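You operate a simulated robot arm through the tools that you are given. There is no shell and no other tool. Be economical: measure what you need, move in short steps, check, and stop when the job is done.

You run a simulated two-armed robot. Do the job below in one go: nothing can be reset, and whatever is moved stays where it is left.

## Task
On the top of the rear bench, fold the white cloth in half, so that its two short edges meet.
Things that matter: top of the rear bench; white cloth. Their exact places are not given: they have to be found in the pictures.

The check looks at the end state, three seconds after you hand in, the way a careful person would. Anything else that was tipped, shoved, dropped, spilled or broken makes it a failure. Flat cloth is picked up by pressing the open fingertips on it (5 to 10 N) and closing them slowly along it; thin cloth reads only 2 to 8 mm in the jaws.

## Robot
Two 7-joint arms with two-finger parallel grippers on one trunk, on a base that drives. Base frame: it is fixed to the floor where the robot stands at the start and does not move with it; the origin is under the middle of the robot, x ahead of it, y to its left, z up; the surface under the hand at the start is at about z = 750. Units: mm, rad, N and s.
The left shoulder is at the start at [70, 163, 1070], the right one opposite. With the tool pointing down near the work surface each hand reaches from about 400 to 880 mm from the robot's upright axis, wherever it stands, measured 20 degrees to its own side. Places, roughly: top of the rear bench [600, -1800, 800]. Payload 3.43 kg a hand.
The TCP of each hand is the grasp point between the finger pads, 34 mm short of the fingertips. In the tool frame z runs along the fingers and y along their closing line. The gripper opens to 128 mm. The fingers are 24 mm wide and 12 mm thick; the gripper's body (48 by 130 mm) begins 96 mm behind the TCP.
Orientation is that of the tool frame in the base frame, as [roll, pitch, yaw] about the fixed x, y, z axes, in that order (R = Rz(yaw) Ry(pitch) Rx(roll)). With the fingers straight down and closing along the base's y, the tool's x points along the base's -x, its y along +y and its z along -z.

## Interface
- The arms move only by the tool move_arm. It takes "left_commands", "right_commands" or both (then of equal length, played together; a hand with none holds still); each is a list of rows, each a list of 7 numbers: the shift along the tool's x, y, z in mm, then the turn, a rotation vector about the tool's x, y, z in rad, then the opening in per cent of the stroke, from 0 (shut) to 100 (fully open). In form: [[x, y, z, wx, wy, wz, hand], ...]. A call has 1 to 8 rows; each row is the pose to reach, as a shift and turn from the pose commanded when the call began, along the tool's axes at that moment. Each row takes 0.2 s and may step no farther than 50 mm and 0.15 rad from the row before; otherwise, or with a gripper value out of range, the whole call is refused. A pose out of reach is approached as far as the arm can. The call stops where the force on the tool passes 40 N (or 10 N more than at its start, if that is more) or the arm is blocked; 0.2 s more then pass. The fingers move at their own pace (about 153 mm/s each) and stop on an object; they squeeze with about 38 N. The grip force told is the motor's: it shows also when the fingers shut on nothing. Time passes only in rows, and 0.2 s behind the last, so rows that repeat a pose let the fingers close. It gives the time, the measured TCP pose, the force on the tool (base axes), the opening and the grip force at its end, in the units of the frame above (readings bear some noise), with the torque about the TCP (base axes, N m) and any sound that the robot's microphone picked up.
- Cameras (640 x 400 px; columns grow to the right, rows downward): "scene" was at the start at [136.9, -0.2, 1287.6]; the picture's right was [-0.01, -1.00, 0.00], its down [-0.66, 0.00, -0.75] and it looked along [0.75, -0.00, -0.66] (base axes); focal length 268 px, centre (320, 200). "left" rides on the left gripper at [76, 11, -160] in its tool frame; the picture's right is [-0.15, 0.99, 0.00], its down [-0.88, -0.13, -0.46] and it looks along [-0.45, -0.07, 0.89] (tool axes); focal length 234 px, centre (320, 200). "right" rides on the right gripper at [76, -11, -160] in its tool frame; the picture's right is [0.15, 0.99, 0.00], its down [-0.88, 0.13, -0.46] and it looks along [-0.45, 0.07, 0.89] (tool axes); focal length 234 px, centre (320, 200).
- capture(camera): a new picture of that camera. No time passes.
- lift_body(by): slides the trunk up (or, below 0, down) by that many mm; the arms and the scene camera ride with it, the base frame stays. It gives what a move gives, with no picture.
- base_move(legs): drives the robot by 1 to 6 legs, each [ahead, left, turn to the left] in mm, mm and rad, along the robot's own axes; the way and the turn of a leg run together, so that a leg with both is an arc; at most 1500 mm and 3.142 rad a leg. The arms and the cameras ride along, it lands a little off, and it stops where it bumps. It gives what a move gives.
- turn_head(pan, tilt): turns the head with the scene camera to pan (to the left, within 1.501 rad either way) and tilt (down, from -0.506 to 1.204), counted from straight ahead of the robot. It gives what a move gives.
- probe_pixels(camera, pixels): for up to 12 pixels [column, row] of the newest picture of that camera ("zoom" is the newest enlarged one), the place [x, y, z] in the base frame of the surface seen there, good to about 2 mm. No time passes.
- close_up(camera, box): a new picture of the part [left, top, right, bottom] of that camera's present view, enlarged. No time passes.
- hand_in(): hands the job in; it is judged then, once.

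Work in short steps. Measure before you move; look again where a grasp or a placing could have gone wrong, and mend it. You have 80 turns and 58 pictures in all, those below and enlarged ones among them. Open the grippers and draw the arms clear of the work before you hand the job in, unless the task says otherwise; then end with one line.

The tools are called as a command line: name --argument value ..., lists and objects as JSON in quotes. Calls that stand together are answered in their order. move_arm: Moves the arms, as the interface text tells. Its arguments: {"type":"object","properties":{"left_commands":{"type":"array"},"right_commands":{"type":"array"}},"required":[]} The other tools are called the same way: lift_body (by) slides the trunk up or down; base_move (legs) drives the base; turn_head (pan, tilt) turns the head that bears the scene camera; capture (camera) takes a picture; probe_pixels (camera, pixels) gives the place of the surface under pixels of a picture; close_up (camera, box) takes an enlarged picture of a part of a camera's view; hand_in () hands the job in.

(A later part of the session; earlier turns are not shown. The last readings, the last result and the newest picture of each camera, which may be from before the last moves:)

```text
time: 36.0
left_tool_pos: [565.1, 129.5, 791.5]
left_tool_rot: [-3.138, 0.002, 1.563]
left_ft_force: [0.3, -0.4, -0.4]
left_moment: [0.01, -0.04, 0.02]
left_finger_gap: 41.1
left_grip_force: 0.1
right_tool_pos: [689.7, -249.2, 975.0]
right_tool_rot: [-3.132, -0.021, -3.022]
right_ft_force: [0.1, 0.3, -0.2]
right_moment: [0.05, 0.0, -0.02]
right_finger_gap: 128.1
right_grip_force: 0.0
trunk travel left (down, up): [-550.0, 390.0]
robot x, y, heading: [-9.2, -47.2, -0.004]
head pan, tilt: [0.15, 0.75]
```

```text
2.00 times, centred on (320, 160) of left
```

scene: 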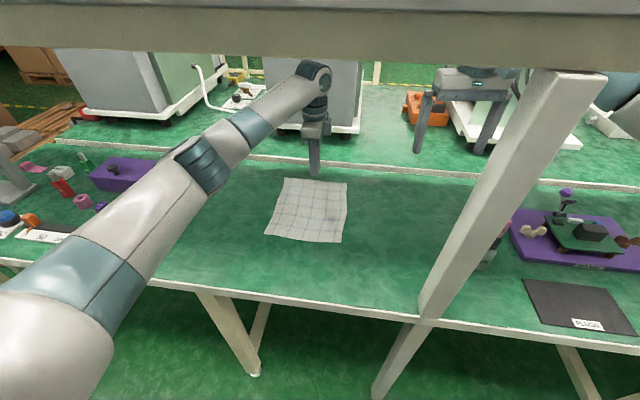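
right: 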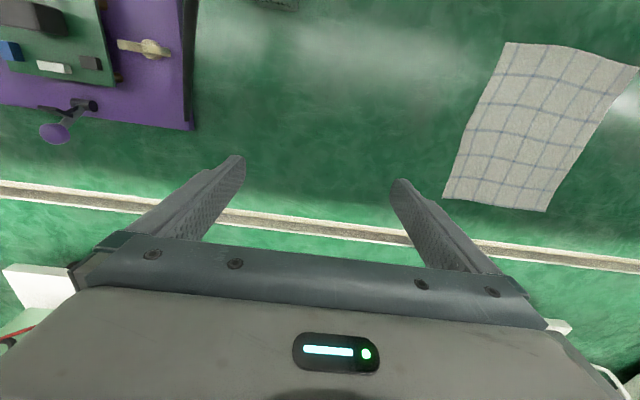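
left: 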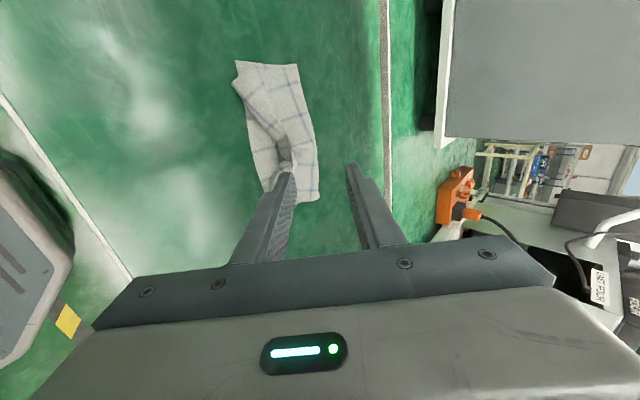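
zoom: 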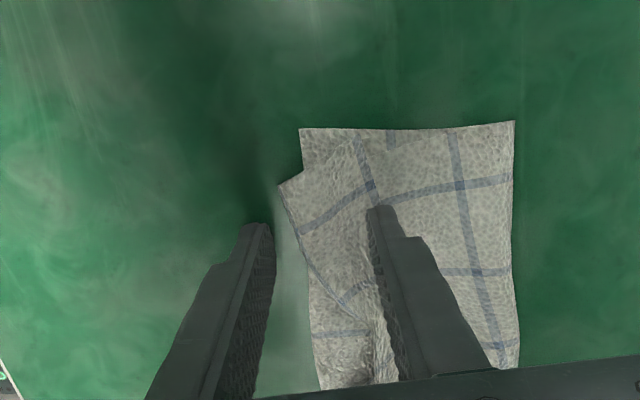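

The tips straddle the rim with no contact force. I close slowly to catch just the top layer.

move_arm --left_commands '[[0, 0, 0, 0, 0, 0, 26], [0, 0, 0, 0, 0, 0, 21], [0, 0, 0, 0, 0, 0, 16], [0, 0, 0, 0, 0, 0, 11], [0, 0, 0, 0, 0, 0, 6], [0, 0, 0, 0, 0, 0, 2], [0, 0, 0, 0, 0, 0, 0]]'

close_up --camera "left" --box '[160, 60, 480, 260]'

```text
time: 37.6
left_tool_pos: [564.9, 128.3, 791.4]
left_tool_rot: [-3.138, 0.001, 1.564]
left_ft_force: [0.3, 0.7, 0.8]
left_moment: [-0.01, -0.02, -0.02]
left_finger_gap: 1.9
left_grip_force: 36.9
right_tool_pos: [689.3, -249.7, 975.6]
right_tool_rot: [-3.133, -0.023, -3.025]
right_ft_force: [-0.2, -0.1, 0.2]
right_moment: [-0.02, -0.01, -0.02]
right_finger_gap: 128.1
right_grip_force: 0.0
trunk travel left (down, up): [-550.0, 390.0]
robot x, y, heading: [-11.7, -51.7, -0.008]
head pan, tilt: [0.15, 0.75]
```

```text
2.00 times, centred on (320, 160) of left
```

zoom: 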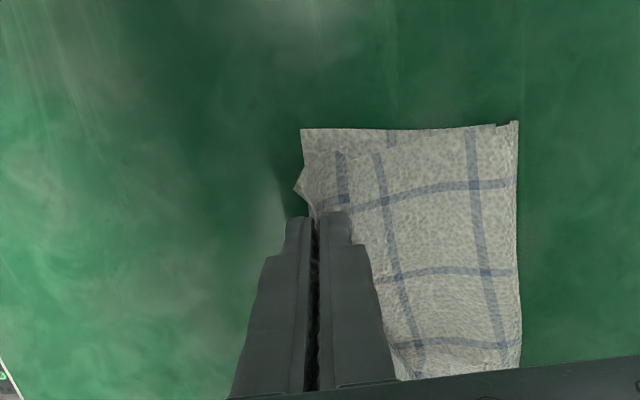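

About 1.9 mm is in the jaws. I lift slightly, pull 24 mm to the left (+y) and look.

move_arm --left_commands '[[0, 0, -8, 0, 0, 0, 0], [8, -2, -10, 0, 0, 0, 0], [16, -4, -10, 0, 0, 0, 0], [24, -5, -8, 0, 0, 0, 0], [24, -5, -2, 0, 0, 0, 0], [24, -5, -2, 0, 0, 0, 0]]'

close_up --camera "scene" --box '[240, 170, 400, 270]'

```text
time: 39.0
left_tool_pos: [559.3, 151.6, 792.0]
left_tool_rot: [-3.136, 0.001, 1.564]
left_ft_force: [0.4, -0.7, 0.7]
left_moment: [-0.01, -0.03, 0.0]
left_finger_gap: 2.1
left_grip_force: 36.9
right_tool_pos: [688.8, -250.6, 976.5]
right_tool_rot: [-3.133, -0.022, -3.025]
right_ft_force: [-0.5, -0.1, 0.9]
right_moment: [-0.03, 0.01, 0.01]
right_finger_gap: 128.0
right_grip_force: 0.0
trunk travel left (down, up): [-550.0, 390.0]
robot x, y, heading: [-9.9, -49.0, -0.005]
head pan, tilt: [0.15, 0.75]
```

```text
4.00 times, centred on (320, 220) of scene
```

zoom: 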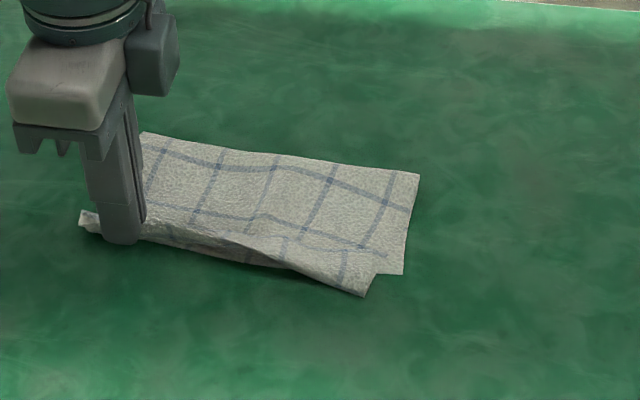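

The arch is gone and the top layer lies nearly flat. I release gently, rise, move aside and look again.

move_arm --left_commands '[[0, 0, 0, 0, 0, 0, 8], [0, 0, 0, 0, 0, 0, 16], [0, 0, -15, 0, 0, 0, 20], [0, 0, -50, 0, 0, 0, 24], [40, 0, -75, 0, 0, 0, 30], [85, 0, -90, 0, 0, 0, 30], [130, 0, -100, 0, 0, 0, 30], [160, 0, -110, 0, 0, 0, 30]]'

close_up --camera "scene" --box '[240, 170, 400, 270]'

```text
time: 40.8
left_tool_pos: [561.2, 313.0, 903.9]
left_tool_rot: [-3.136, 0.001, 1.564]
left_ft_force: [0.3, -0.6, 1.5]
left_moment: [-0.01, 0.03, -0.06]
left_finger_gap: 38.2
left_grip_force: 0.1
right_tool_pos: [689.1, -249.5, 975.5]
right_tool_rot: [-3.131, -0.022, -3.024]
right_ft_force: [0.4, -0.2, 0.2]
right_moment: [0.0, 0.0, -0.03]
right_finger_gap: 128.2
right_grip_force: 0.2
trunk travel left (down, up): [-550.0, 390.0]
robot x, y, heading: [-11.8, -50.6, -0.008]
head pan, tilt: [0.15, 0.75]
```

```text
4.00 times, centred on (320, 220) of scene
```

zoom: 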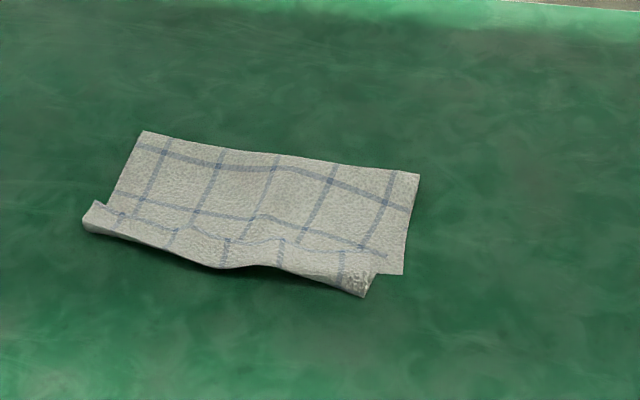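

Much better. The top layer seems shifted slightly left and the near-right lower corner shows at (403,273). I probe the corners.

probe_pixels --camera "zoom" --pixels '[[364, 294], [400, 271], [416, 176], [145, 134], [97, 204], [86, 228], [108, 206], [225, 265], [378, 272], [340, 262], [160, 235], [260, 160]]'

capture --camera "left"

```text
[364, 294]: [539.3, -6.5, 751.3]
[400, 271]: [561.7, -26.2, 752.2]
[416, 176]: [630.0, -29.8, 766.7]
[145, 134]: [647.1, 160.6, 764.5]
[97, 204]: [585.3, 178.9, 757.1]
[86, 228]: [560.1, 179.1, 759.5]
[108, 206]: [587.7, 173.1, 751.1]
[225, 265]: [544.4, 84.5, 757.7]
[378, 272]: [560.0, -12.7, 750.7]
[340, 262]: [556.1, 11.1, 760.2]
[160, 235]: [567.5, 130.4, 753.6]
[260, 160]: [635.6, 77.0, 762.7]
```

```text
23 pictures are left
```

left: 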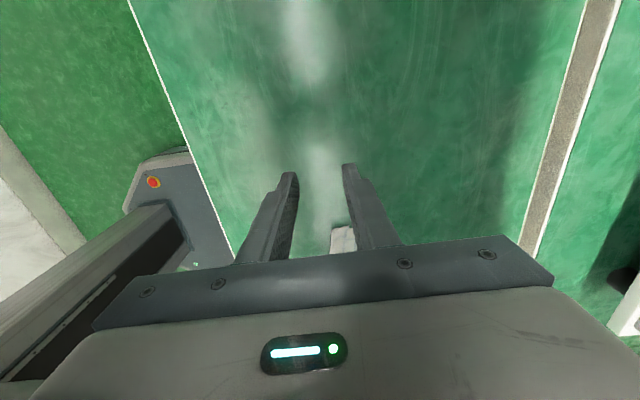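

The top edge overshoots the lower near edge by about 20 mm (right corner at (539,−6), lower corner at (561,−26)). That protruding strip lies alone on the table, so I'll press closed tips on it at about (545,6) and drag it 18 mm in −y. First I move over it.

move_arm --left_commands '[[-44, -2, 0, 0, 0, 0, 0], [-88, -4, 0, 0, 0, 0, 0], [-132, -7, 5, 0, 0, 0, 0], [-176, -10, 15, 0, 0, 0, 0], [-220, -12, 30, 0, 0, 0, 0], [-263, -14, 50, 0, 0, 0, 0], [-305, -16, 70, 0, 0, 0, 0], [-307, -16, 105, 0, 0, 0, 0]]'

move_arm --left_commands '[[0, 0, 7, 0, 0, 0, 0], [0, 0, 12, 0, 0, 0, 0], [0, 0, 13.5, 0, 0, 0, 0], [0, 0, 13.5, 0, 0, 0, 0]]'

close_up --camera "scene" --box '[240, 170, 400, 270]'

```text
time: 42.6
left_tool_pos: [543.7, 3.9, 798.3]
left_tool_rot: [-3.137, 0.002, 1.563]
left_ft_force: [0.4, 1.2, 0.4]
left_moment: [0.01, 0.0, 0.0]
left_finger_gap: 0.0
left_grip_force: 33.2
right_tool_pos: [689.3, -248.8, 975.4]
right_tool_rot: [-3.132, -0.024, -3.024]
right_ft_force: [-1.3, -0.2, 0.4]
right_moment: [0.01, 0.01, -0.01]
right_finger_gap: 128.3
right_grip_force: 0.1
trunk travel left (down, up): [-550.0, 390.0]
robot x, y, heading: [-8.1, -48.5, -0.004]
head pan, tilt: [0.15, 0.75]
```

```text
time: 43.6
left_tool_pos: [543.3, 4.8, 785.3]
left_tool_rot: [-3.137, 0.0, 1.564]
left_ft_force: [-4.0, 0.0, 15.1]
left_moment: [0.06, -0.02, 0.05]
left_finger_gap: 0.0
left_grip_force: 33.5
right_tool_pos: [689.5, -249.1, 975.1]
right_tool_rot: [-3.131, -0.02, -3.025]
right_ft_force: [0.2, 0.7, 0.0]
right_moment: [-0.01, -0.02, 0.04]
right_finger_gap: 128.1
right_grip_force: 0.2
trunk travel left (down, up): [-550.0, 390.0]
robot x, y, heading: [-10.2, -52.5, -0.005]
head pan, tilt: [0.15, 0.75]
```

```text
4.00 times, centred on (320, 220) of scene
```

zoom: 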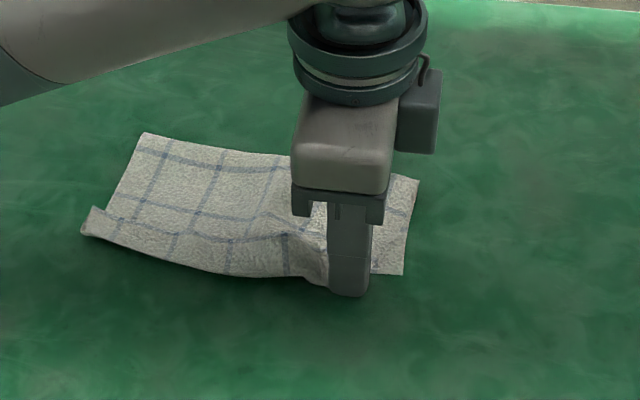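

The tips press the strip at (543,5) with 15 N. I ease a little and drag 20 mm in −y, then lift and look.

move_arm --left_commands '[[-4, 0, -0.4, 0, 0, 0, 0], [-8, 0, -0.4, 0, 0, 0, 0], [-12, 0, -0.4, 0, 0, 0, 0], [-16, 0, -0.4, 0, 0, 0, 0], [-20, 0, -0.4, 0, 0, 0, 0], [-20, 0, -25, 0, 0, 0, 0], [-20, -30, -60, 0, 0, 0, 0]]'

close_up --camera "left" --box '[160, 60, 480, 260]'

```text
time: 45.2
left_tool_pos: [512.2, -14.5, 844.1]
left_tool_rot: [-3.136, -0.002, 1.563]
left_ft_force: [-0.5, -0.3, -0.1]
left_moment: [-0.01, 0.0, -0.01]
left_finger_gap: 0.0
left_grip_force: 32.7
right_tool_pos: [688.5, -249.6, 975.8]
right_tool_rot: [-3.131, -0.024, -3.024]
right_ft_force: [-0.2, 0.3, 0.1]
right_moment: [-0.03, 0.02, -0.01]
right_finger_gap: 128.2
right_grip_force: 0.2
trunk travel left (down, up): [-550.0, 390.0]
robot x, y, heading: [-10.0, -50.3, -0.002]
head pan, tilt: [0.15, 0.75]
```

```text
2.00 times, centred on (320, 160) of left
```

zoom: 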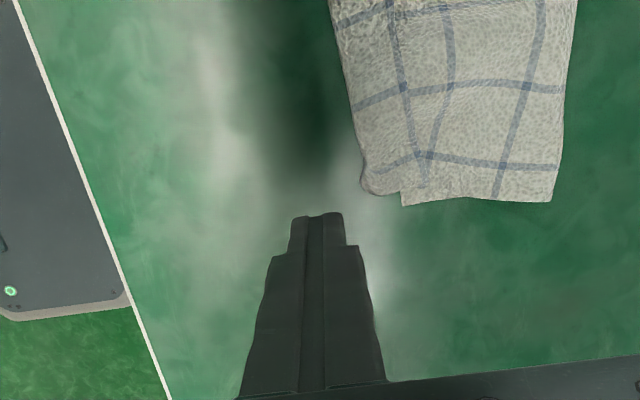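

From this view (up = +y, right = +x) the top right corner at (362,190) is now nearly level with the lower corner at (402,205). I check the whole cloth from the scene camera before pulling the fold back.

move_arm --left_commands '[[0, 0, -40, 0, 0, 0, 30], [45, 0, -60, 0, 0, 0, 30], [90, 0, -60, 0, 0, 0, 30], [135, 0, -60, 0, 0, 0, 30], [180, 0, -60, 0, 0, 0, 30], [225, 0, -60, 0, 0, 0, 30], [270, 0, -60, 0, 0, 0, 30], [315, 0, -60, 0, 0, 0, 30]]'

close_up --camera "scene" --box '[240, 170, 400, 270]'

probe_pixels --camera "zoom" --pixels '[[400, 271], [416, 178], [145, 136], [92, 207], [88, 230], [225, 268], [280, 160]]'

```text
time: 47.0
left_tool_pos: [515.6, 301.2, 905.0]
left_tool_rot: [-3.134, 0.001, 1.563]
left_ft_force: [0.8, -0.2, 0.8]
left_moment: [-0.01, 0.02, 0.02]
left_finger_gap: 38.4
left_grip_force: 0.1
right_tool_pos: [689.3, -249.6, 974.7]
right_tool_rot: [-3.13, -0.023, -3.024]
right_ft_force: [-0.4, -0.3, -0.1]
right_moment: [0.0, -0.01, 0.01]
right_finger_gap: 128.2
right_grip_force: 0.0
trunk travel left (down, up): [-550.0, 390.0]
robot x, y, heading: [-12.4, -50.1, -0.01]
head pan, tilt: [0.15, 0.75]
```

```text
4.00 times, centred on (320, 220) of scene
```

zoom: 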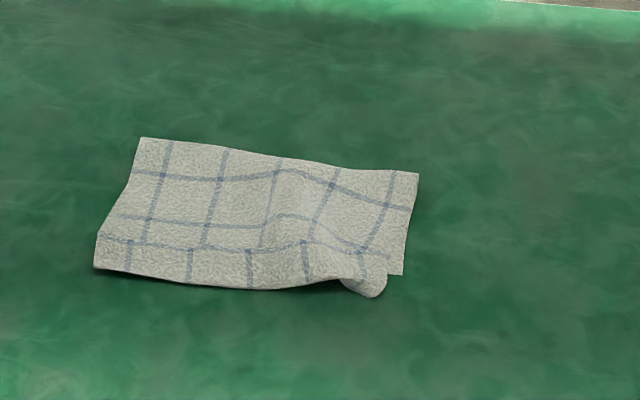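

```text
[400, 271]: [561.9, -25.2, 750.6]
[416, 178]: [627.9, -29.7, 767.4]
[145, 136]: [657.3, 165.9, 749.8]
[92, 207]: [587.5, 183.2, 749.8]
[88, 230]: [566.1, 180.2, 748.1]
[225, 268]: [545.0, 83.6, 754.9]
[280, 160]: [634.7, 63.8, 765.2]
```

The left side has now unrolled nicely; only the right corner around (370,288) is curled. I probe along the near edge to see how far the top layer overshoots.

probe_pixels --camera "zoom" --pixels '[[97, 266], [140, 270], [195, 281], [260, 286], [330, 277], [374, 294], [383, 280], [345, 285], [100, 236], [140, 142], [345, 170], [320, 290]]'

close_up --camera "scene" --box '[256, 196, 346, 252]'

```text
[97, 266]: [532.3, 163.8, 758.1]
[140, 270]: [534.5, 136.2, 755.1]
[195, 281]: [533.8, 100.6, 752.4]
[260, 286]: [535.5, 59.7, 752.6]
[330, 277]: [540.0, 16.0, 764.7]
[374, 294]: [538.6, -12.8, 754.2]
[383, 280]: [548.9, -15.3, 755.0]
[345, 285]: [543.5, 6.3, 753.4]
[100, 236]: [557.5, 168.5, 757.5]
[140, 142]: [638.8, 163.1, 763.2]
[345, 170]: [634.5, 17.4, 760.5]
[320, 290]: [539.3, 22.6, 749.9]
```

```text
7.11 times, centred on (301, 224) of scene
```

zoom: 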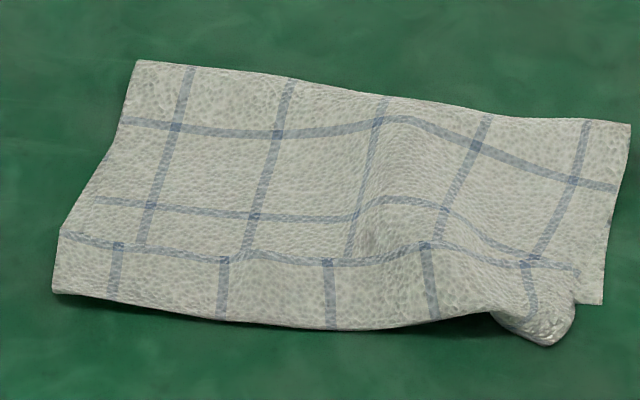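

The top edge overshoots by about 27 mm (x≈533 against 561): the top panel is too long. I'll turn the hand so the two open fingertips press the top panel at two spots and wipe it about 27 mm in +x, rolling the fold outward. First I move and yaw.

move_arm --left_commands '[[-29, 8, 0, 0, 0, -0.14, 40], [-58, 16, 0, 0, 0, -0.28, 60], [-87, 25, 5, 0, 0, -0.42, 80], [-116, 33, 10, 0, 0, -0.56, 80], [-145, 42, 20, 0, 0, -0.7, 80], [-174, 50, 30, 0, 0, -0.84, 80], [-203, 58, 45, 0, 0, -0.98, 80], [-231, 69, 60, 0, 0, -1.12, 80]]'

move_arm --left_commands '[[0, 0, 10, 0, 0, -0.14, 80], [0, 0, 20, 0, 0, -0.28, 80], [0, 0, 30, 0, 0, -0.42, 80], [0, 0, 40, 0, 0, -0.45, 80]]'

capture --camera "left"

```text
time: 48.8
left_tool_pos: [582.6, 67.9, 845.4]
left_tool_rot: [-3.14, -0.005, 2.686]
left_ft_force: [-0.7, 0.8, -0.2]
left_moment: [0.01, -0.02, 0.02]
left_finger_gap: 102.5
left_grip_force: 0.0
right_tool_pos: [689.6, -249.3, 974.5]
right_tool_rot: [-3.131, -0.021, -3.026]
right_ft_force: [0.6, 0.0, 0.0]
right_moment: [0.0, 0.01, 0.01]
right_finger_gap: 128.1
right_grip_force: 0.1
trunk travel left (down, up): [-550.0, 390.0]
robot x, y, heading: [-6.9, -50.4, -0.008]
head pan, tilt: [0.15, 0.75]
```

```text
time: 49.8
left_tool_pos: [582.5, 69.3, 803.9]
left_tool_rot: [-3.141, -0.002, 3.135]
left_ft_force: [-0.2, 0.0, 0.1]
left_moment: [-0.01, 0.0, 0.01]
left_finger_gap: 102.3
left_grip_force: 0.1
right_tool_pos: [689.9, -249.3, 975.2]
right_tool_rot: [-3.131, -0.023, -3.025]
right_ft_force: [0.0, 0.0, 0.2]
right_moment: [-0.02, -0.01, 0.02]
right_finger_gap: 127.7
right_grip_force: 0.0
trunk travel left (down, up): [-550.0, 390.0]
robot x, y, heading: [-5.6, -49.7, -0.004]
head pan, tilt: [0.15, 0.75]
```

```text
18 pictures are left
```

left: 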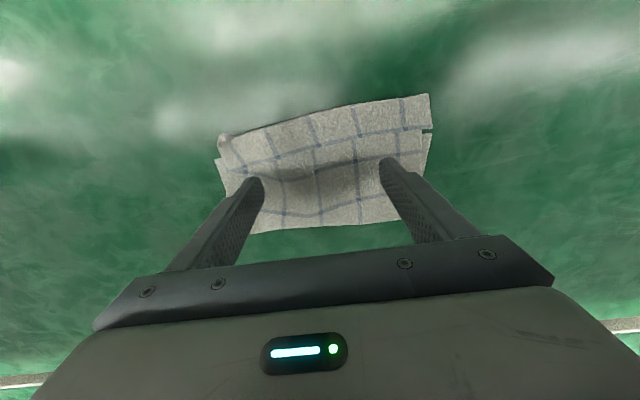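

The two tips straddle the panel at y≈18 and 120. I lower until light contact.

move_arm --left_commands '[[0, 0, 10, 0, 0, 0, 80], [0, 0, 16, 0, 0, 0, 80], [0, 0, 18.5, 0, 0, 0, 80], [0, 0, 18.5, 0, 0, 0, 80]]'

```text
time: 50.8
left_tool_pos: [582.7, 68.4, 785.9]
left_tool_rot: [-3.141, -0.003, 3.135]
left_ft_force: [-0.6, -0.8, 0.8]
left_moment: [0.04, 0.06, 0.0]
left_finger_gap: 102.3
left_grip_force: 0.1
right_tool_pos: [690.0, -249.5, 975.5]
right_tool_rot: [-3.13, -0.023, -3.025]
right_ft_force: [-1.7, 0.2, -0.9]
right_moment: [-0.02, 0.02, 0.01]
right_finger_gap: 127.9
right_grip_force: 0.0
trunk travel left (down, up): [-550.0, 390.0]
robot x, y, heading: [-8.4, -49.0, -0.005]
head pan, tilt: [0.15, 0.75]
```

Contact is barely felt at z=785.9. I press about 1 mm more for light force and wipe 28 mm in +x, then lift.

move_arm --left_commands '[[0, 0, 1.0, 0, 0, 0, 80], [-5, 0, 1.2, 0, 0, 0, 80], [-11, 0, 1.2, 0, 0, 0, 80], [-17, 0, 1.2, 0, 0, 0, 80], [-23, 0, 1.2, 0, 0, 0, 80], [-28, 0, 1.2, 0, 0, 0, 80]]'

move_arm --left_commands '[[0, 0, -15, 0, 0, 0, 80], [10, 0, -45, 0, 0, 0, 80]]'

capture --camera "left"

```text
time: 52.2
left_tool_pos: [609.9, 69.4, 785.4]
left_tool_rot: [-3.14, -0.003, 3.135]
left_ft_force: [-5.5, -0.5, 14.2]
left_moment: [-0.15, 0.15, -0.02]
left_finger_gap: 102.5
left_grip_force: 0.1
right_tool_pos: [689.2, -249.7, 976.6]
right_tool_rot: [-3.133, -0.025, -3.025]
right_ft_force: [0.1, -0.1, -0.1]
right_moment: [0.0, -0.03, 0.02]
right_finger_gap: 127.9
right_grip_force: 0.1
trunk travel left (down, up): [-550.0, 390.0]
robot x, y, heading: [-10.3, -47.2, -0.002]
head pan, tilt: [0.15, 0.75]
```

```text
time: 52.8
left_tool_pos: [600.1, 68.6, 829.1]
left_tool_rot: [3.139, -0.007, 3.136]
left_ft_force: [-0.5, -0.1, -1.2]
left_moment: [0.01, 0.04, 0.0]
left_finger_gap: 102.5
left_grip_force: 0.1
right_tool_pos: [689.2, -249.8, 975.1]
right_tool_rot: [-3.131, -0.023, -3.024]
right_ft_force: [0.0, 0.5, -0.1]
right_moment: [0.01, -0.04, 0.01]
right_finger_gap: 128.0
right_grip_force: 0.0
trunk travel left (down, up): [-550.0, 390.0]
robot x, y, heading: [-8.5, -48.6, -0.001]
head pan, tilt: [0.15, 0.75]
```

```text
17 pictures are left
```

left: 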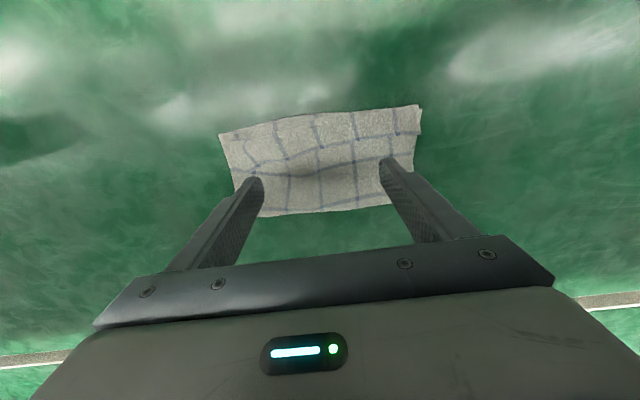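

The layers now look well aligned. I take an enlarged view and probe the edges.

close_up --camera "left" --box '[200, 80, 440, 230]'

probe_pixels --camera "left" --pixels '[[222, 136], [240, 128], [280, 119], [320, 115], [360, 112], [400, 107], [418, 108], [418, 130], [264, 213], [320, 211], [360, 206], [228, 155]]'

```text
2.67 times, centred on (320, 155) of left
```

zoom: 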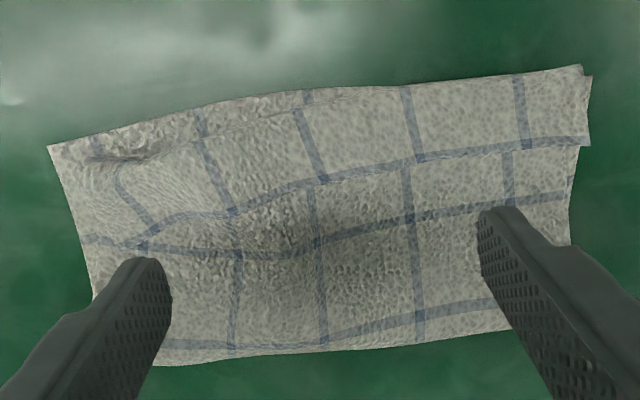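

```text
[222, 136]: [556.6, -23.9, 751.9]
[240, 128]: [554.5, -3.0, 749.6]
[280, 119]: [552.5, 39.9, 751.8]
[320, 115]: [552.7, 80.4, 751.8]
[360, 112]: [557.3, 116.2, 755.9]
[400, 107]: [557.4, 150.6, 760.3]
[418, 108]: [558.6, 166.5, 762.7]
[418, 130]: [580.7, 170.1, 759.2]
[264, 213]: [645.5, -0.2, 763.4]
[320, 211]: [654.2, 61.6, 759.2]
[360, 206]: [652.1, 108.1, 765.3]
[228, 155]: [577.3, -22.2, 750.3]
```

The near edges now almost coincide (x≈553–559). On the right the top corner is slightly tucked in around zoom (90,158), so I probe details there.

probe_pixels --camera "zoom" --pixels '[[52, 150], [90, 158], [130, 165], [155, 150], [200, 128], [250, 108], [300, 98], [100, 145], [120, 190], [200, 180], [85, 240], [260, 225]]'

close_up --camera "left" --box '[210, 100, 330, 175]'

```text
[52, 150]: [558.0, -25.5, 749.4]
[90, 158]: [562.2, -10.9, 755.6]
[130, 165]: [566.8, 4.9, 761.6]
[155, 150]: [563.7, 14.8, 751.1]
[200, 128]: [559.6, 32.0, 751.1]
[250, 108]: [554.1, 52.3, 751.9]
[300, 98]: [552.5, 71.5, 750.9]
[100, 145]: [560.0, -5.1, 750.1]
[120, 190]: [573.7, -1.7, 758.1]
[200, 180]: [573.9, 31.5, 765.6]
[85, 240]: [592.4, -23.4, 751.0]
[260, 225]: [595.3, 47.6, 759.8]
```

```text
5.33 times, centred on (270, 138) of left
```

zoom: 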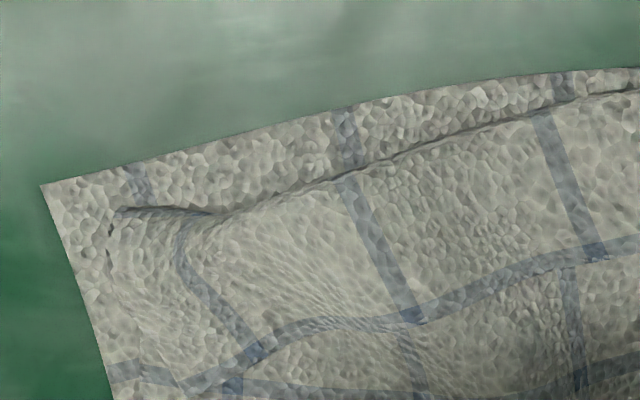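

The top right corner is at about (564,−11) against the lower corner at (558,−25): about 10–15 mm off, with a raised rim. I'll repeat the rim pinch there, turning the hand back so the fingers close along x.

move_arm --left_commands '[[5, -9, -5, 0, 0, 0.14, 60], [10, -18, -10, 0, 0, 0.28, 40], [15, -27, -10, 0, 0, 0.42, 28], [20, -36, -10, 0, 0, 0.56, 28], [25, -45, -10, 0, 0, 0.7, 28], [30, -54, -10, 0, 0, 0.84, 28], [33, -63, -10, 0, 0, 0.98, 28], [33, -67, -10, 0, 0, 1.12, 28]]'

move_arm --left_commands '[[0, 0, 0, 0, 0, 0.14, 28], [0, 0, 0, 0, 0, 0.28, 28], [0, 0, 10, 0, 0, 0.42, 28], [0, 0, 25, 0, 0, 0.45, 28], [0, 0, 40, 0, 0, 0.45, 28]]'

close_up --camera "left" --box '[200, 80, 440, 230]'

```text
time: 54.6
left_tool_pos: [567.5, 2.6, 840.0]
left_tool_rot: [-3.138, -0.003, 2.013]
left_ft_force: [-0.2, 0.4, 0.4]
left_moment: [0.01, -0.01, -0.01]
left_finger_gap: 35.8
left_grip_force: 0.0
right_tool_pos: [689.8, -249.2, 974.6]
right_tool_rot: [-3.13, -0.022, -3.025]
right_ft_force: [-0.6, -0.6, -0.3]
right_moment: [-0.03, 0.01, -0.02]
right_finger_gap: 128.2
right_grip_force: 0.1
trunk travel left (down, up): [-550.0, 390.0]
robot x, y, heading: [-7.5, -49.5, -0.005]
head pan, tilt: [0.15, 0.75]
```

```text
time: 55.8
left_tool_pos: [568.4, 3.3, 800.5]
left_tool_rot: [-3.138, 0.0, 1.563]
left_ft_force: [0.0, 0.9, 0.2]
left_moment: [-0.01, 0.01, 0.03]
left_finger_gap: 36.0
left_grip_force: 0.1
right_tool_pos: [687.8, -249.9, 975.9]
right_tool_rot: [-3.132, -0.023, -3.025]
right_ft_force: [-0.6, 0.3, -0.3]
right_moment: [-0.01, -0.02, -0.03]
right_finger_gap: 128.3
right_grip_force: 0.0
trunk travel left (down, up): [-550.0, 390.0]
robot x, y, heading: [-10.1, -48.0, -0.005]
head pan, tilt: [0.15, 0.75]
```

```text
2.67 times, centred on (320, 155) of left
```

zoom: 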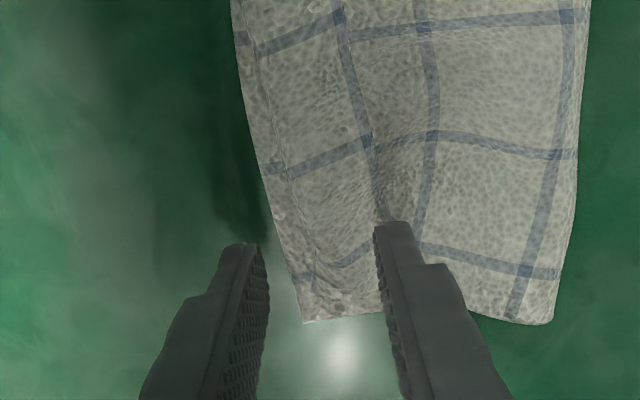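

The front finger is clear of the cloth at left and the rear one is over the panel. I lower to about 3 mm above contact and close slowly.

move_arm --left_commands '[[0, 0, 8, 0, 0, 0, 28], [0, 0, 12, 0, 0, 0, 28], [0, 0, 12, 0, 0, 0, 22], [0, 0, 12, 0, 0, 0, 16], [0, 0, 12, 0, 0, 0, 10], [0, 0, 12, 0, 0, 0, 5], [0, 0, 12, 0, 0, 0, 0], [0, 0, 12, 0, 0, 0, 0]]'

close_up --camera "left" --box '[200, 80, 440, 230]'

```text
time: 57.6
left_tool_pos: [567.2, 1.6, 787.8]
left_tool_rot: [-3.139, 0.0, 1.563]
left_ft_force: [-0.2, -0.5, 0.5]
left_moment: [0.03, 0.02, 0.01]
left_finger_gap: 2.0
left_grip_force: 37.1
right_tool_pos: [689.2, -249.3, 974.6]
right_tool_rot: [-3.13, -0.022, -3.023]
right_ft_force: [0.9, -0.1, -0.3]
right_moment: [0.03, -0.03, -0.02]
right_finger_gap: 127.7
right_grip_force: 0.1
trunk travel left (down, up): [-550.0, 390.0]
robot x, y, heading: [-10.4, -47.8, -0.001]
head pan, tilt: [0.15, 0.75]
```

```text
2.67 times, centred on (320, 155) of left
```

zoom: 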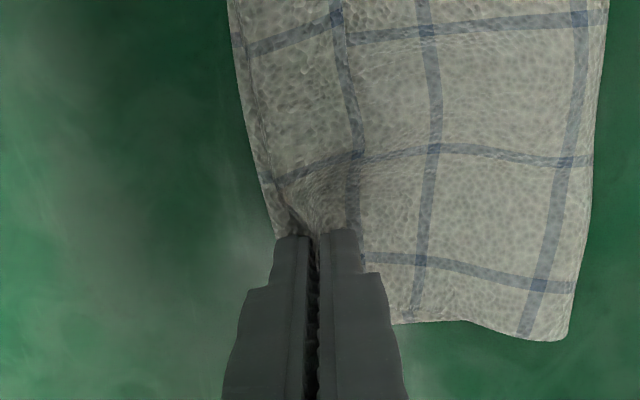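

About 2 mm is held, the same reading as the earlier single-rim pinch. I lift a little, pull 13 mm in −y and slightly −x, set down, release and back off upward.

move_arm --left_commands '[[0, 0, -8, 0, 0, 0, 0], [-6, -2, -10, 0, 0, 0, 0], [-13, -5, -8, 0, 0, 0, 0], [-13, -5, -1, 0, 0, 0, 0], [-13, -5, -1, 0, 0, 0, 8], [-13, -5, -1, 0, 0, 0, 16], [-13, -5, -10, 0, 0, 0, 24], [-13, -5, -50, 0, 0, 0, 28]]'

close_up --camera "left" --box '[200, 60, 440, 210]'

```text
time: 59.4
left_tool_pos: [561.1, -11.6, 837.8]
left_tool_rot: [-3.139, -0.002, 1.563]
left_ft_force: [-0.7, -0.3, 0.3]
left_moment: [0.01, 0.02, 0.02]
left_finger_gap: 35.9
left_grip_force: 0.1
right_tool_pos: [688.8, -250.0, 974.9]
right_tool_rot: [-3.131, -0.022, -3.024]
right_ft_force: [-0.4, 0.0, 0.1]
right_moment: [0.0, 0.02, -0.06]
right_finger_gap: 128.0
right_grip_force: 0.0
trunk travel left (down, up): [-550.0, 390.0]
robot x, y, heading: [-9.2, -51.5, -0.005]
head pan, tilt: [0.15, 0.75]
```

```text
2.67 times, centred on (320, 135) of left
```

zoom: 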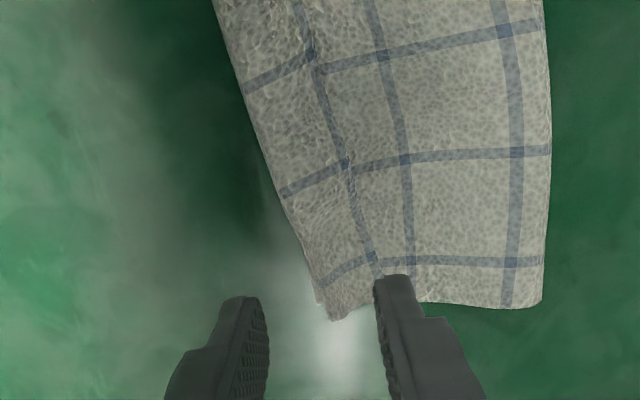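

The right corner now lies neatly in line. I move the hand up and away left and check the whole from the scene camera.

move_arm --left_commands '[[0, 0, -30, 0, 0, 0, 30], [45, 0, -60, 0, 0, 0, 30], [90, 0, -65, 0, 0, 0, 30], [135, 0, -65, 0, 0, 0, 30], [180, 0, -65, 0, 0, 0, 30], [225, 0, -65, 0, 0, 0, 30], [270, 0, -65, 0, 0, 0, 30], [315, 0, -65, 0, 0, 0, 30]]'

close_up --camera "scene" --box '[256, 190, 352, 250]'

probe_pixels --camera "zoom" --pixels '[[320, 100], [320, 200]]'

```text
refused: row 2 steps farther than a row can; nothing moved
```

```text
6.67 times, centred on (304, 220) of scene
```

zoom: 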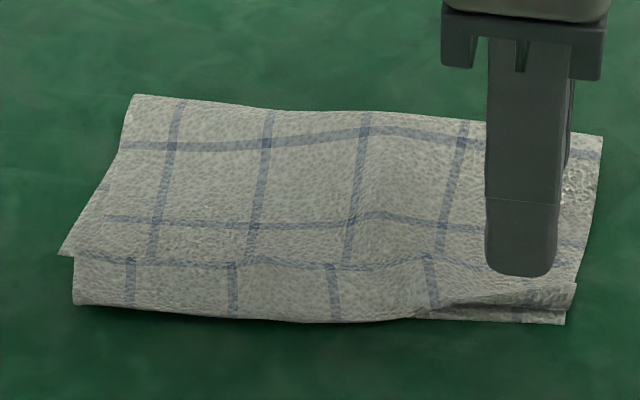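

```text
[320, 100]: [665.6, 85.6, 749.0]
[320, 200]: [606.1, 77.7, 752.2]
```

A shallow pleat remains along (75,260)–(430,260), because the fold lies at x≈650 instead of about 670. I'll do another two-finger wipe toward +x beyond the pleat (x≈612) to pull it open; first I turn the hand.

move_arm --left_commands '[[10, 6, -10, 0, 0, -0.14, 40], [22, 12, -10, 0, 0, -0.28, 60], [35, 18, -10, 0, 0, -0.42, 80], [48, 25, -10, 0, 0, -0.56, 80], [60, 32, -10, 0, 0, -0.7, 80], [72, 38, -10, 0, 0, -0.84, 80], [85, 45, -10, 0, 0, -0.98, 80], [97, 51, -10, 0, 0, -1.12, 80]]'

move_arm --left_commands '[[0, 0, 10, 0, 0, -0.14, 80], [0, 0, 25, 0, 0, -0.28, 80], [0, 0, 40, 0, 0, -0.42, 80], [0, 0, 55, 0, 0, -0.45, 80], [0, 0, 62, 0, 0, -0.45, 80], [0, 0, 62, 0, 0, -0.45, 80]]'

```text
time: 61.2
left_tool_pos: [614.6, 86.2, 848.0]
left_tool_rot: [-3.141, -0.006, 2.685]
left_ft_force: [-0.2, -0.1, 0.0]
left_moment: [-0.01, 0.0, 0.04]
left_finger_gap: 102.2
left_grip_force: 0.1
right_tool_pos: [689.5, -249.9, 974.9]
right_tool_rot: [-3.13, -0.021, -3.024]
right_ft_force: [-0.3, 0.3, 1.2]
right_moment: [0.02, 0.0, 0.01]
right_finger_gap: 127.9
right_grip_force: 0.0
trunk travel left (down, up): [-550.0, 390.0]
robot x, y, heading: [-7.1, -50.6, -0.009]
head pan, tilt: [0.15, 0.75]
```

```text
time: 62.6
left_tool_pos: [612.5, 84.7, 787.0]
left_tool_rot: [3.14, -0.004, 3.133]
left_ft_force: [0.4, 0.7, -0.3]
left_moment: [-0.01, -0.01, -0.02]
left_finger_gap: 102.3
left_grip_force: 0.0
right_tool_pos: [688.9, -249.4, 974.2]
right_tool_rot: [-3.13, -0.023, -3.024]
right_ft_force: [1.0, -0.3, -0.8]
right_moment: [0.02, -0.01, -0.01]
right_finger_gap: 127.9
right_grip_force: 0.0
trunk travel left (down, up): [-550.0, 390.0]
robot x, y, heading: [-8.6, -52.4, -0.005]
head pan, tilt: [0.15, 0.75]
```

I press lightly (down about 2 mm) and wipe 16 mm in +x, then lift and look.

move_arm --left_commands '[[0, 0, 1.7, 0, 0, 0, 80], [-4, 0, 2.0, 0, 0, 0, 80], [-8, 0, 2.0, 0, 0, 0, 80], [-12, 0, 2.0, 0, 0, 0, 80], [-16, 0, 2.0, 0, 0, 0, 80], [-16, 0, -10, 0, 0, 0, 80], [-10, 0, -45, 0, 0, 0, 80]]'

close_up --camera "left" --box '[190, 60, 450, 222]'

```text
time: 64.2
left_tool_pos: [622.3, 84.7, 829.8]
left_tool_rot: [3.139, -0.006, 3.134]
left_ft_force: [-0.1, 0.1, 0.1]
left_moment: [-0.01, -0.02, 0.01]
left_finger_gap: 102.5
left_grip_force: 0.0
right_tool_pos: [688.5, -250.1, 975.2]
right_tool_rot: [-3.131, -0.022, -3.025]
right_ft_force: [-0.4, -0.9, 0.0]
right_moment: [0.01, 0.0, -0.01]
right_finger_gap: 128.3
right_grip_force: 0.1
trunk travel left (down, up): [-550.0, 390.0]
robot x, y, heading: [-10.0, -52.3, -0.006]
head pan, tilt: [0.15, 0.75]
```

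```text
2.46 times, centred on (320, 141) of left
```

zoom: 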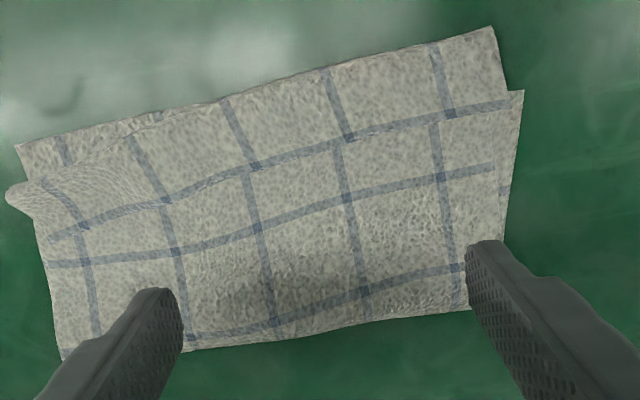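

Left side: the top corner is at (490,30) and the lower corner seems to be at (522,92). Right side: the top corner is near (12,195) and the lower one at (18,146). I probe these.

probe_pixels --camera "zoom" --pixels '[[488, 32], [520, 94], [20, 148], [12, 195], [35, 215], [160, 115], [320, 72], [400, 52], [220, 100], [502, 185], [200, 346], [400, 314]]'

```text
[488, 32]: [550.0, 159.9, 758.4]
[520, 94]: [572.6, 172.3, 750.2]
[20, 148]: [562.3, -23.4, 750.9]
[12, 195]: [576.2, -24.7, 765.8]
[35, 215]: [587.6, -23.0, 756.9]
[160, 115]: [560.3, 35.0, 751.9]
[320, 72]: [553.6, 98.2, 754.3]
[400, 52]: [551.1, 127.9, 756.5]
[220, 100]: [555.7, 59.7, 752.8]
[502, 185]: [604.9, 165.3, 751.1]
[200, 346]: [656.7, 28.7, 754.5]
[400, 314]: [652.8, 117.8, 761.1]
```

The top is slightly rotated: its left corner overshoots (550 against 572) and its right is short (576 against 562). I'll pinch the top rim on the left at y≈138, lift it to open the pleat and re-lay it 20 mm in +x. First I turn and move there.

move_arm --left_commands '[[8, 6, -10, 0, 0, 0.14, 60], [16, 13, -10, 0, 0, 0.28, 40], [25, 20, -10, 0, 0, 0.42, 28], [34, 26, -10, 0, 0, 0.56, 28], [42, 33, -10, 0, 0, 0.7, 28], [50, 40, -10, 0, 0, 0.84, 28], [59, 47, -5, 0, 0, 0.98, 28], [67, 53, 0, 0, 0, 1.12, 28]]'

move_arm --left_commands '[[0, 0, 0, 0, 0, 0.14, 28], [0, 0, 5, 0, 0, 0.28, 28], [0, 0, 15, 0, 0, 0.42, 28], [0, 0, 30, 0, 0, 0.45, 28], [0, 0, 42, 0, 0, 0.45, 28], [0, 0, 42, 0, 0, 0.45, 28]]'

close_up --camera "left" --box '[200, 80, 440, 230]'

```text
time: 66.0
left_tool_pos: [556.0, 140.3, 830.5]
left_tool_rot: [-3.139, -0.004, 2.013]
left_ft_force: [0.1, -0.3, -0.2]
left_moment: [-0.03, -0.02, 0.01]
left_finger_gap: 35.9
left_grip_force: 0.1
right_tool_pos: [688.8, -249.0, 975.7]
right_tool_rot: [-3.13, -0.024, -3.025]
right_ft_force: [0.8, -0.6, -0.5]
right_moment: [-0.04, 0.02, -0.01]
right_finger_gap: 127.9
right_grip_force: 0.0
trunk travel left (down, up): [-550.0, 390.0]
robot x, y, heading: [-11.6, -48.7, -0.002]
head pan, tilt: [0.15, 0.75]
```

```text
time: 67.4
left_tool_pos: [556.1, 138.9, 790.5]
left_tool_rot: [-3.139, 0.001, 1.563]
left_ft_force: [-0.2, 0.1, -1.0]
left_moment: [0.04, -0.01, -0.01]
left_finger_gap: 35.6
left_grip_force: 0.1
right_tool_pos: [689.1, -249.2, 975.3]
right_tool_rot: [-3.13, -0.022, -3.025]
right_ft_force: [0.1, -0.5, -0.1]
right_moment: [-0.04, 0.04, -0.03]
right_finger_gap: 127.6
right_grip_force: 0.0
trunk travel left (down, up): [-550.0, 390.0]
robot x, y, heading: [-10.0, -52.7, -0.002]
head pan, tilt: [0.15, 0.75]
```

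```text
2.67 times, centred on (320, 155) of left
```

zoom: 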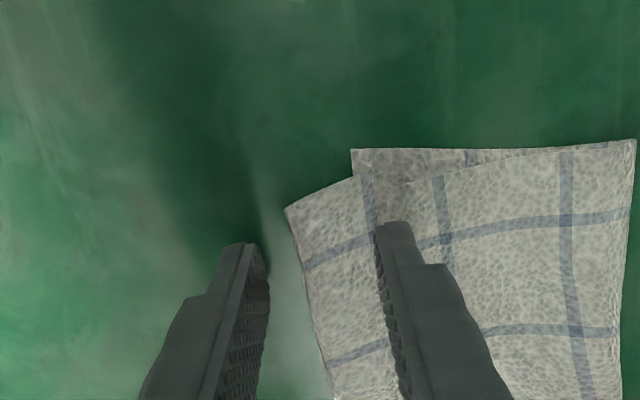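

The top-left corner (285,207) and the lower corner (350,148) are clear, with the edge between the fingers. I lower 3 mm and close.

move_arm --left_commands '[[0, 0, 3, 0, 0, 0, 28], [0, 0, 3, 0, 0, 0, 22], [0, 0, 3, 0, 0, 0, 16], [0, 0, 3, 0, 0, 0, 10], [0, 0, 3, 0, 0, 0, 5], [0, 0, 3, 0, 0, 0, 0], [0, 0, 3, 0, 0, 0, 0]]'

```text
time: 69.0
left_tool_pos: [556.8, 139.6, 786.7]
left_tool_rot: [-3.139, 0.0, 1.564]
left_ft_force: [-2.4, -2.2, 6.2]
left_moment: [0.01, 0.07, 0.02]
left_finger_gap: 1.6
left_grip_force: 36.5
right_tool_pos: [689.1, -248.7, 975.1]
right_tool_rot: [-3.131, -0.024, -3.025]
right_ft_force: [0.7, -1.0, -0.5]
right_moment: [0.02, 0.01, -0.01]
right_finger_gap: 128.2
right_grip_force: 0.1
trunk travel left (down, up): [-550.0, 390.0]
robot x, y, heading: [-8.1, -47.8, -0.003]
head pan, tilt: [0.15, 0.75]
```

Cloth is held (1.6 mm). I lift 30 mm, move +20 in x and +9 in y, lower and release.

move_arm --left_commands '[[0, 0, -15, 0, 0, 0, 0], [3, 6, -27, 0, 0, 0, 0], [6, 14, -27, 0, 0, 0, 0], [9, 20, -15, 0, 0, 0, 0], [9, 20, -3, 0, 0, 0, 0], [9, 20, -2, 0, 0, 0, 8], [9, 20, -2, 0, 0, 0, 18], [9, 20, -12, 0, 0, 0, 26]]'

move_arm --left_commands '[[0, 0, -25, 0, 0, 0, 28], [0, 0, -38, 0, 0, 0, 28]]'

close_up --camera "left" --box '[180, 60, 460, 235]'

```text
time: 70.8
left_tool_pos: [577.0, 148.6, 798.0]
left_tool_rot: [-3.138, -0.002, 1.565]
left_ft_force: [1.0, 0.2, 0.2]
left_moment: [0.03, 0.01, 0.0]
left_finger_gap: 33.4
left_grip_force: 0.1
right_tool_pos: [689.1, -249.8, 976.5]
right_tool_rot: [-3.131, -0.023, -3.024]
right_ft_force: [0.7, -0.1, 0.0]
right_moment: [0.03, 0.0, 0.01]
right_finger_gap: 128.1
right_grip_force: 0.1
trunk travel left (down, up): [-550.0, 390.0]
robot x, y, heading: [-10.5, -49.5, -0.004]
head pan, tilt: [0.15, 0.75]
```

```text
time: 71.4
left_tool_pos: [576.6, 147.7, 835.3]
left_tool_rot: [-3.136, 0.0, 1.565]
left_ft_force: [-0.1, 0.3, -0.2]
left_moment: [-0.01, 0.01, 0.0]
left_finger_gap: 36.2
left_grip_force: 0.0
right_tool_pos: [688.6, -249.2, 975.4]
right_tool_rot: [-3.131, -0.024, -3.025]
right_ft_force: [-1.2, -1.0, 0.7]
right_moment: [0.01, -0.02, -0.01]
right_finger_gap: 128.1
right_grip_force: 0.1
trunk travel left (down, up): [-550.0, 390.0]
robot x, y, heading: [-9.0, -50.0, -0.006]
head pan, tilt: [0.15, 0.75]
```

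```text
2.29 times, centred on (320, 148) of left
```

zoom: 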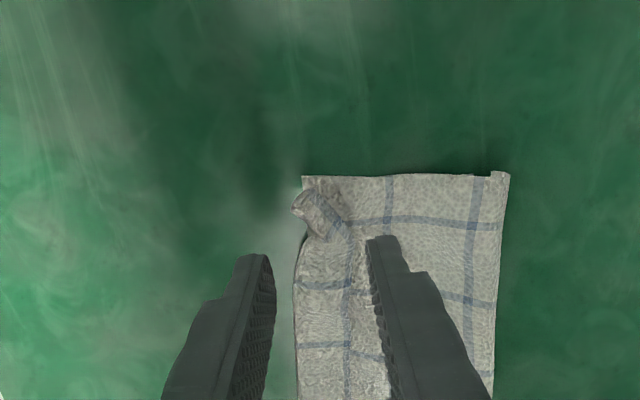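

The edges align on the left now, but the top-left corner is rolled up at (315,205), next to the lower corner at (303,178). I probe it before smoothing.

probe_pixels --camera "zoom" --pixels '[[304, 179], [296, 207], [310, 195], [320, 210], [335, 228], [345, 200], [300, 250], [298, 300], [500, 175], [330, 185], [345, 245], [298, 370]]'

close_up --camera "left" --box '[290, 125, 370, 175]'

```text
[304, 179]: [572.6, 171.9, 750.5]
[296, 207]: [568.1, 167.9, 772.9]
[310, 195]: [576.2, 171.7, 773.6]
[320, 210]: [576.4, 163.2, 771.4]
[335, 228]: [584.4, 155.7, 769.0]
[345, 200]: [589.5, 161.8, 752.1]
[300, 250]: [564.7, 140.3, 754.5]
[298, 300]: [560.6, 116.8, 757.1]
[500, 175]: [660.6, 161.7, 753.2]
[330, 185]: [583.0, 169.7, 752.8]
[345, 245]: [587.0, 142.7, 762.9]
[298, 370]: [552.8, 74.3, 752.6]
```

```text
8.00 times, centred on (330, 150) of left
```

zoom: 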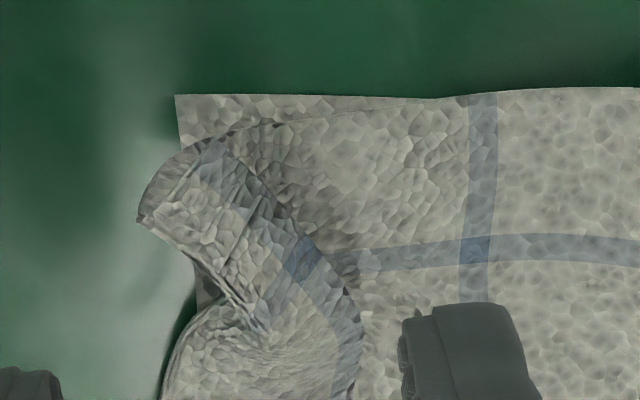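

The corner is a standing crease left by the pinch. I'll press the closed tips behind it at about (602,147) and wipe +x to draw the slack out toward the fold.

move_arm --left_commands '[[0, 26, 0, 0, 0, 0, 0], [0, 26, 25, 0, 0, 0, 0], [0, 26, 45, 0, 0, 0, 0], [0, 26, 49.5, 0, 0, 0, 0], [0, 31, 50, 0, 0, 0, 0], [0, 38, 50, 0, 0, 0, 0], [0, 45, 50, 0, 0, 0, 0], [0, 52, 50, 0, 0, 0, 0]]'

move_arm --left_commands '[[0, 0, -20, 0, 0, 0, 0], [0, -10, -55, 0, 0, 0, 0]]'

close_up --camera "left" --box '[160, 40, 480, 240]'

```text
time: 73.2
left_tool_pos: [629.9, 148.0, 785.5]
left_tool_rot: [-3.139, -0.001, 1.563]
left_ft_force: [-0.8, 0.1, 1.9]
left_moment: [0.02, 0.04, 0.02]
left_finger_gap: 0.0
left_grip_force: 32.8
right_tool_pos: [689.4, -249.5, 976.2]
right_tool_rot: [-3.132, -0.022, -3.024]
right_ft_force: [-0.3, -0.2, -0.5]
right_moment: [0.03, -0.01, 0.03]
right_finger_gap: 128.2
right_grip_force: 0.1
trunk travel left (down, up): [-550.0, 390.0]
robot x, y, heading: [-8.7, -53.2, -0.004]
head pan, tilt: [0.15, 0.75]
```

```text
time: 73.8
left_tool_pos: [618.5, 146.6, 840.2]
left_tool_rot: [-3.138, 0.0, 1.566]
left_ft_force: [-0.3, -0.3, 0.1]
left_moment: [0.05, 0.0, -0.02]
left_finger_gap: 0.3
left_grip_force: 32.7
right_tool_pos: [688.9, -250.8, 975.9]
right_tool_rot: [-3.131, -0.022, -3.024]
right_ft_force: [1.2, 0.3, 0.6]
right_moment: [-0.01, 0.0, 0.05]
right_finger_gap: 127.9
right_grip_force: 0.2
trunk travel left (down, up): [-550.0, 390.0]
robot x, y, heading: [-12.2, -48.8, -0.003]
head pan, tilt: [0.15, 0.75]
```

```text
2.00 times, centred on (320, 140) of left
```

zoom: 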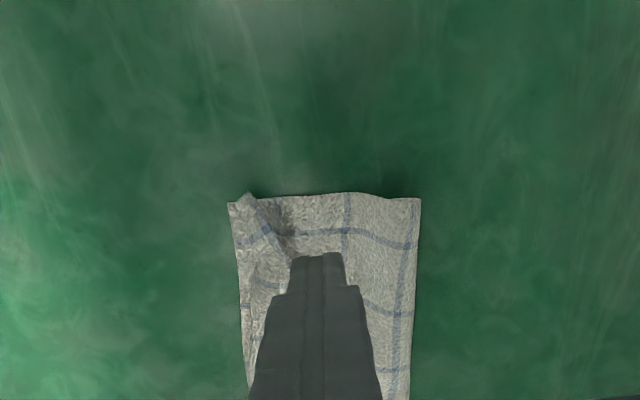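

The corners now match at (230,205); a small ridge remains at (245,200)–(275,250). I press on the ridge itself and wipe it toward the fold with a little more force.

move_arm --left_commands '[[6, -28, 0, 0, 0, 0, 0], [6, -28, 30, 0, 0, 0, 0], [6, -28, 50, 0, 0, 0, 0], [6, -28, 55.3, 0, 0, 0, 0], [6, -20, 55.3, 0, 0, 0, 0], [6, -10, 55.3, 0, 0, 0, 0], [6, 0, 55.3, 0, 0, 0, 0], [6, 12, 55.3, 0, 0, 0, 0]]'

move_arm --left_commands '[[0, 0, -20, 0, 0, 0, 0], [0, 0, -60, 0, 0, 0, 0], [45, 0, -80, 0, 0, 0, 20], [90, 0, -100, 0, 0, 0, 30], [135, -15, -110, 0, 0, 0, 30], [175, -30, -115, 0, 0, 0, 30]]'

close_up --camera "scene" --box '[256, 190, 352, 250]'

```text
time: 75.6
left_tool_pos: [632.4, 154.0, 785.7]
left_tool_rot: [-3.138, 0.0, 1.562]
left_ft_force: [-6.8, -0.3, 17.8]
left_moment: [0.0, 0.19, 0.02]
left_finger_gap: 0.1
left_grip_force: 32.7
right_tool_pos: [689.5, -250.4, 975.3]
right_tool_rot: [-3.132, -0.024, -3.025]
right_ft_force: [0.3, 0.3, -0.1]
right_moment: [0.0, -0.01, -0.04]
right_finger_gap: 128.1
right_grip_force: 0.0
trunk travel left (down, up): [-550.0, 390.0]
robot x, y, heading: [-7.0, -46.8, -0.007]
head pan, tilt: [0.15, 0.75]
```

```text
time: 77.0
left_tool_pos: [603.9, 329.0, 899.1]
left_tool_rot: [-3.137, 0.001, 1.563]
left_ft_force: [0.1, 0.1, -0.1]
left_moment: [0.01, 0.01, 0.05]
left_finger_gap: 38.6
left_grip_force: 0.0
right_tool_pos: [689.4, -249.2, 975.9]
right_tool_rot: [-3.13, -0.023, -3.025]
right_ft_force: [-0.2, -0.1, 0.0]
right_moment: [0.03, 0.02, 0.0]
right_finger_gap: 127.7
right_grip_force: 0.0
trunk travel left (down, up): [-550.0, 390.0]
robot x, y, heading: [-9.8, -49.7, -0.002]
head pan, tilt: [0.15, 0.75]
```

```text
6.67 times, centred on (304, 220) of scene
```

zoom: 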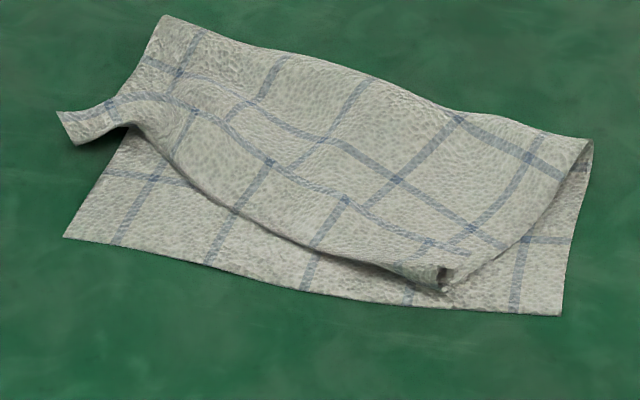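

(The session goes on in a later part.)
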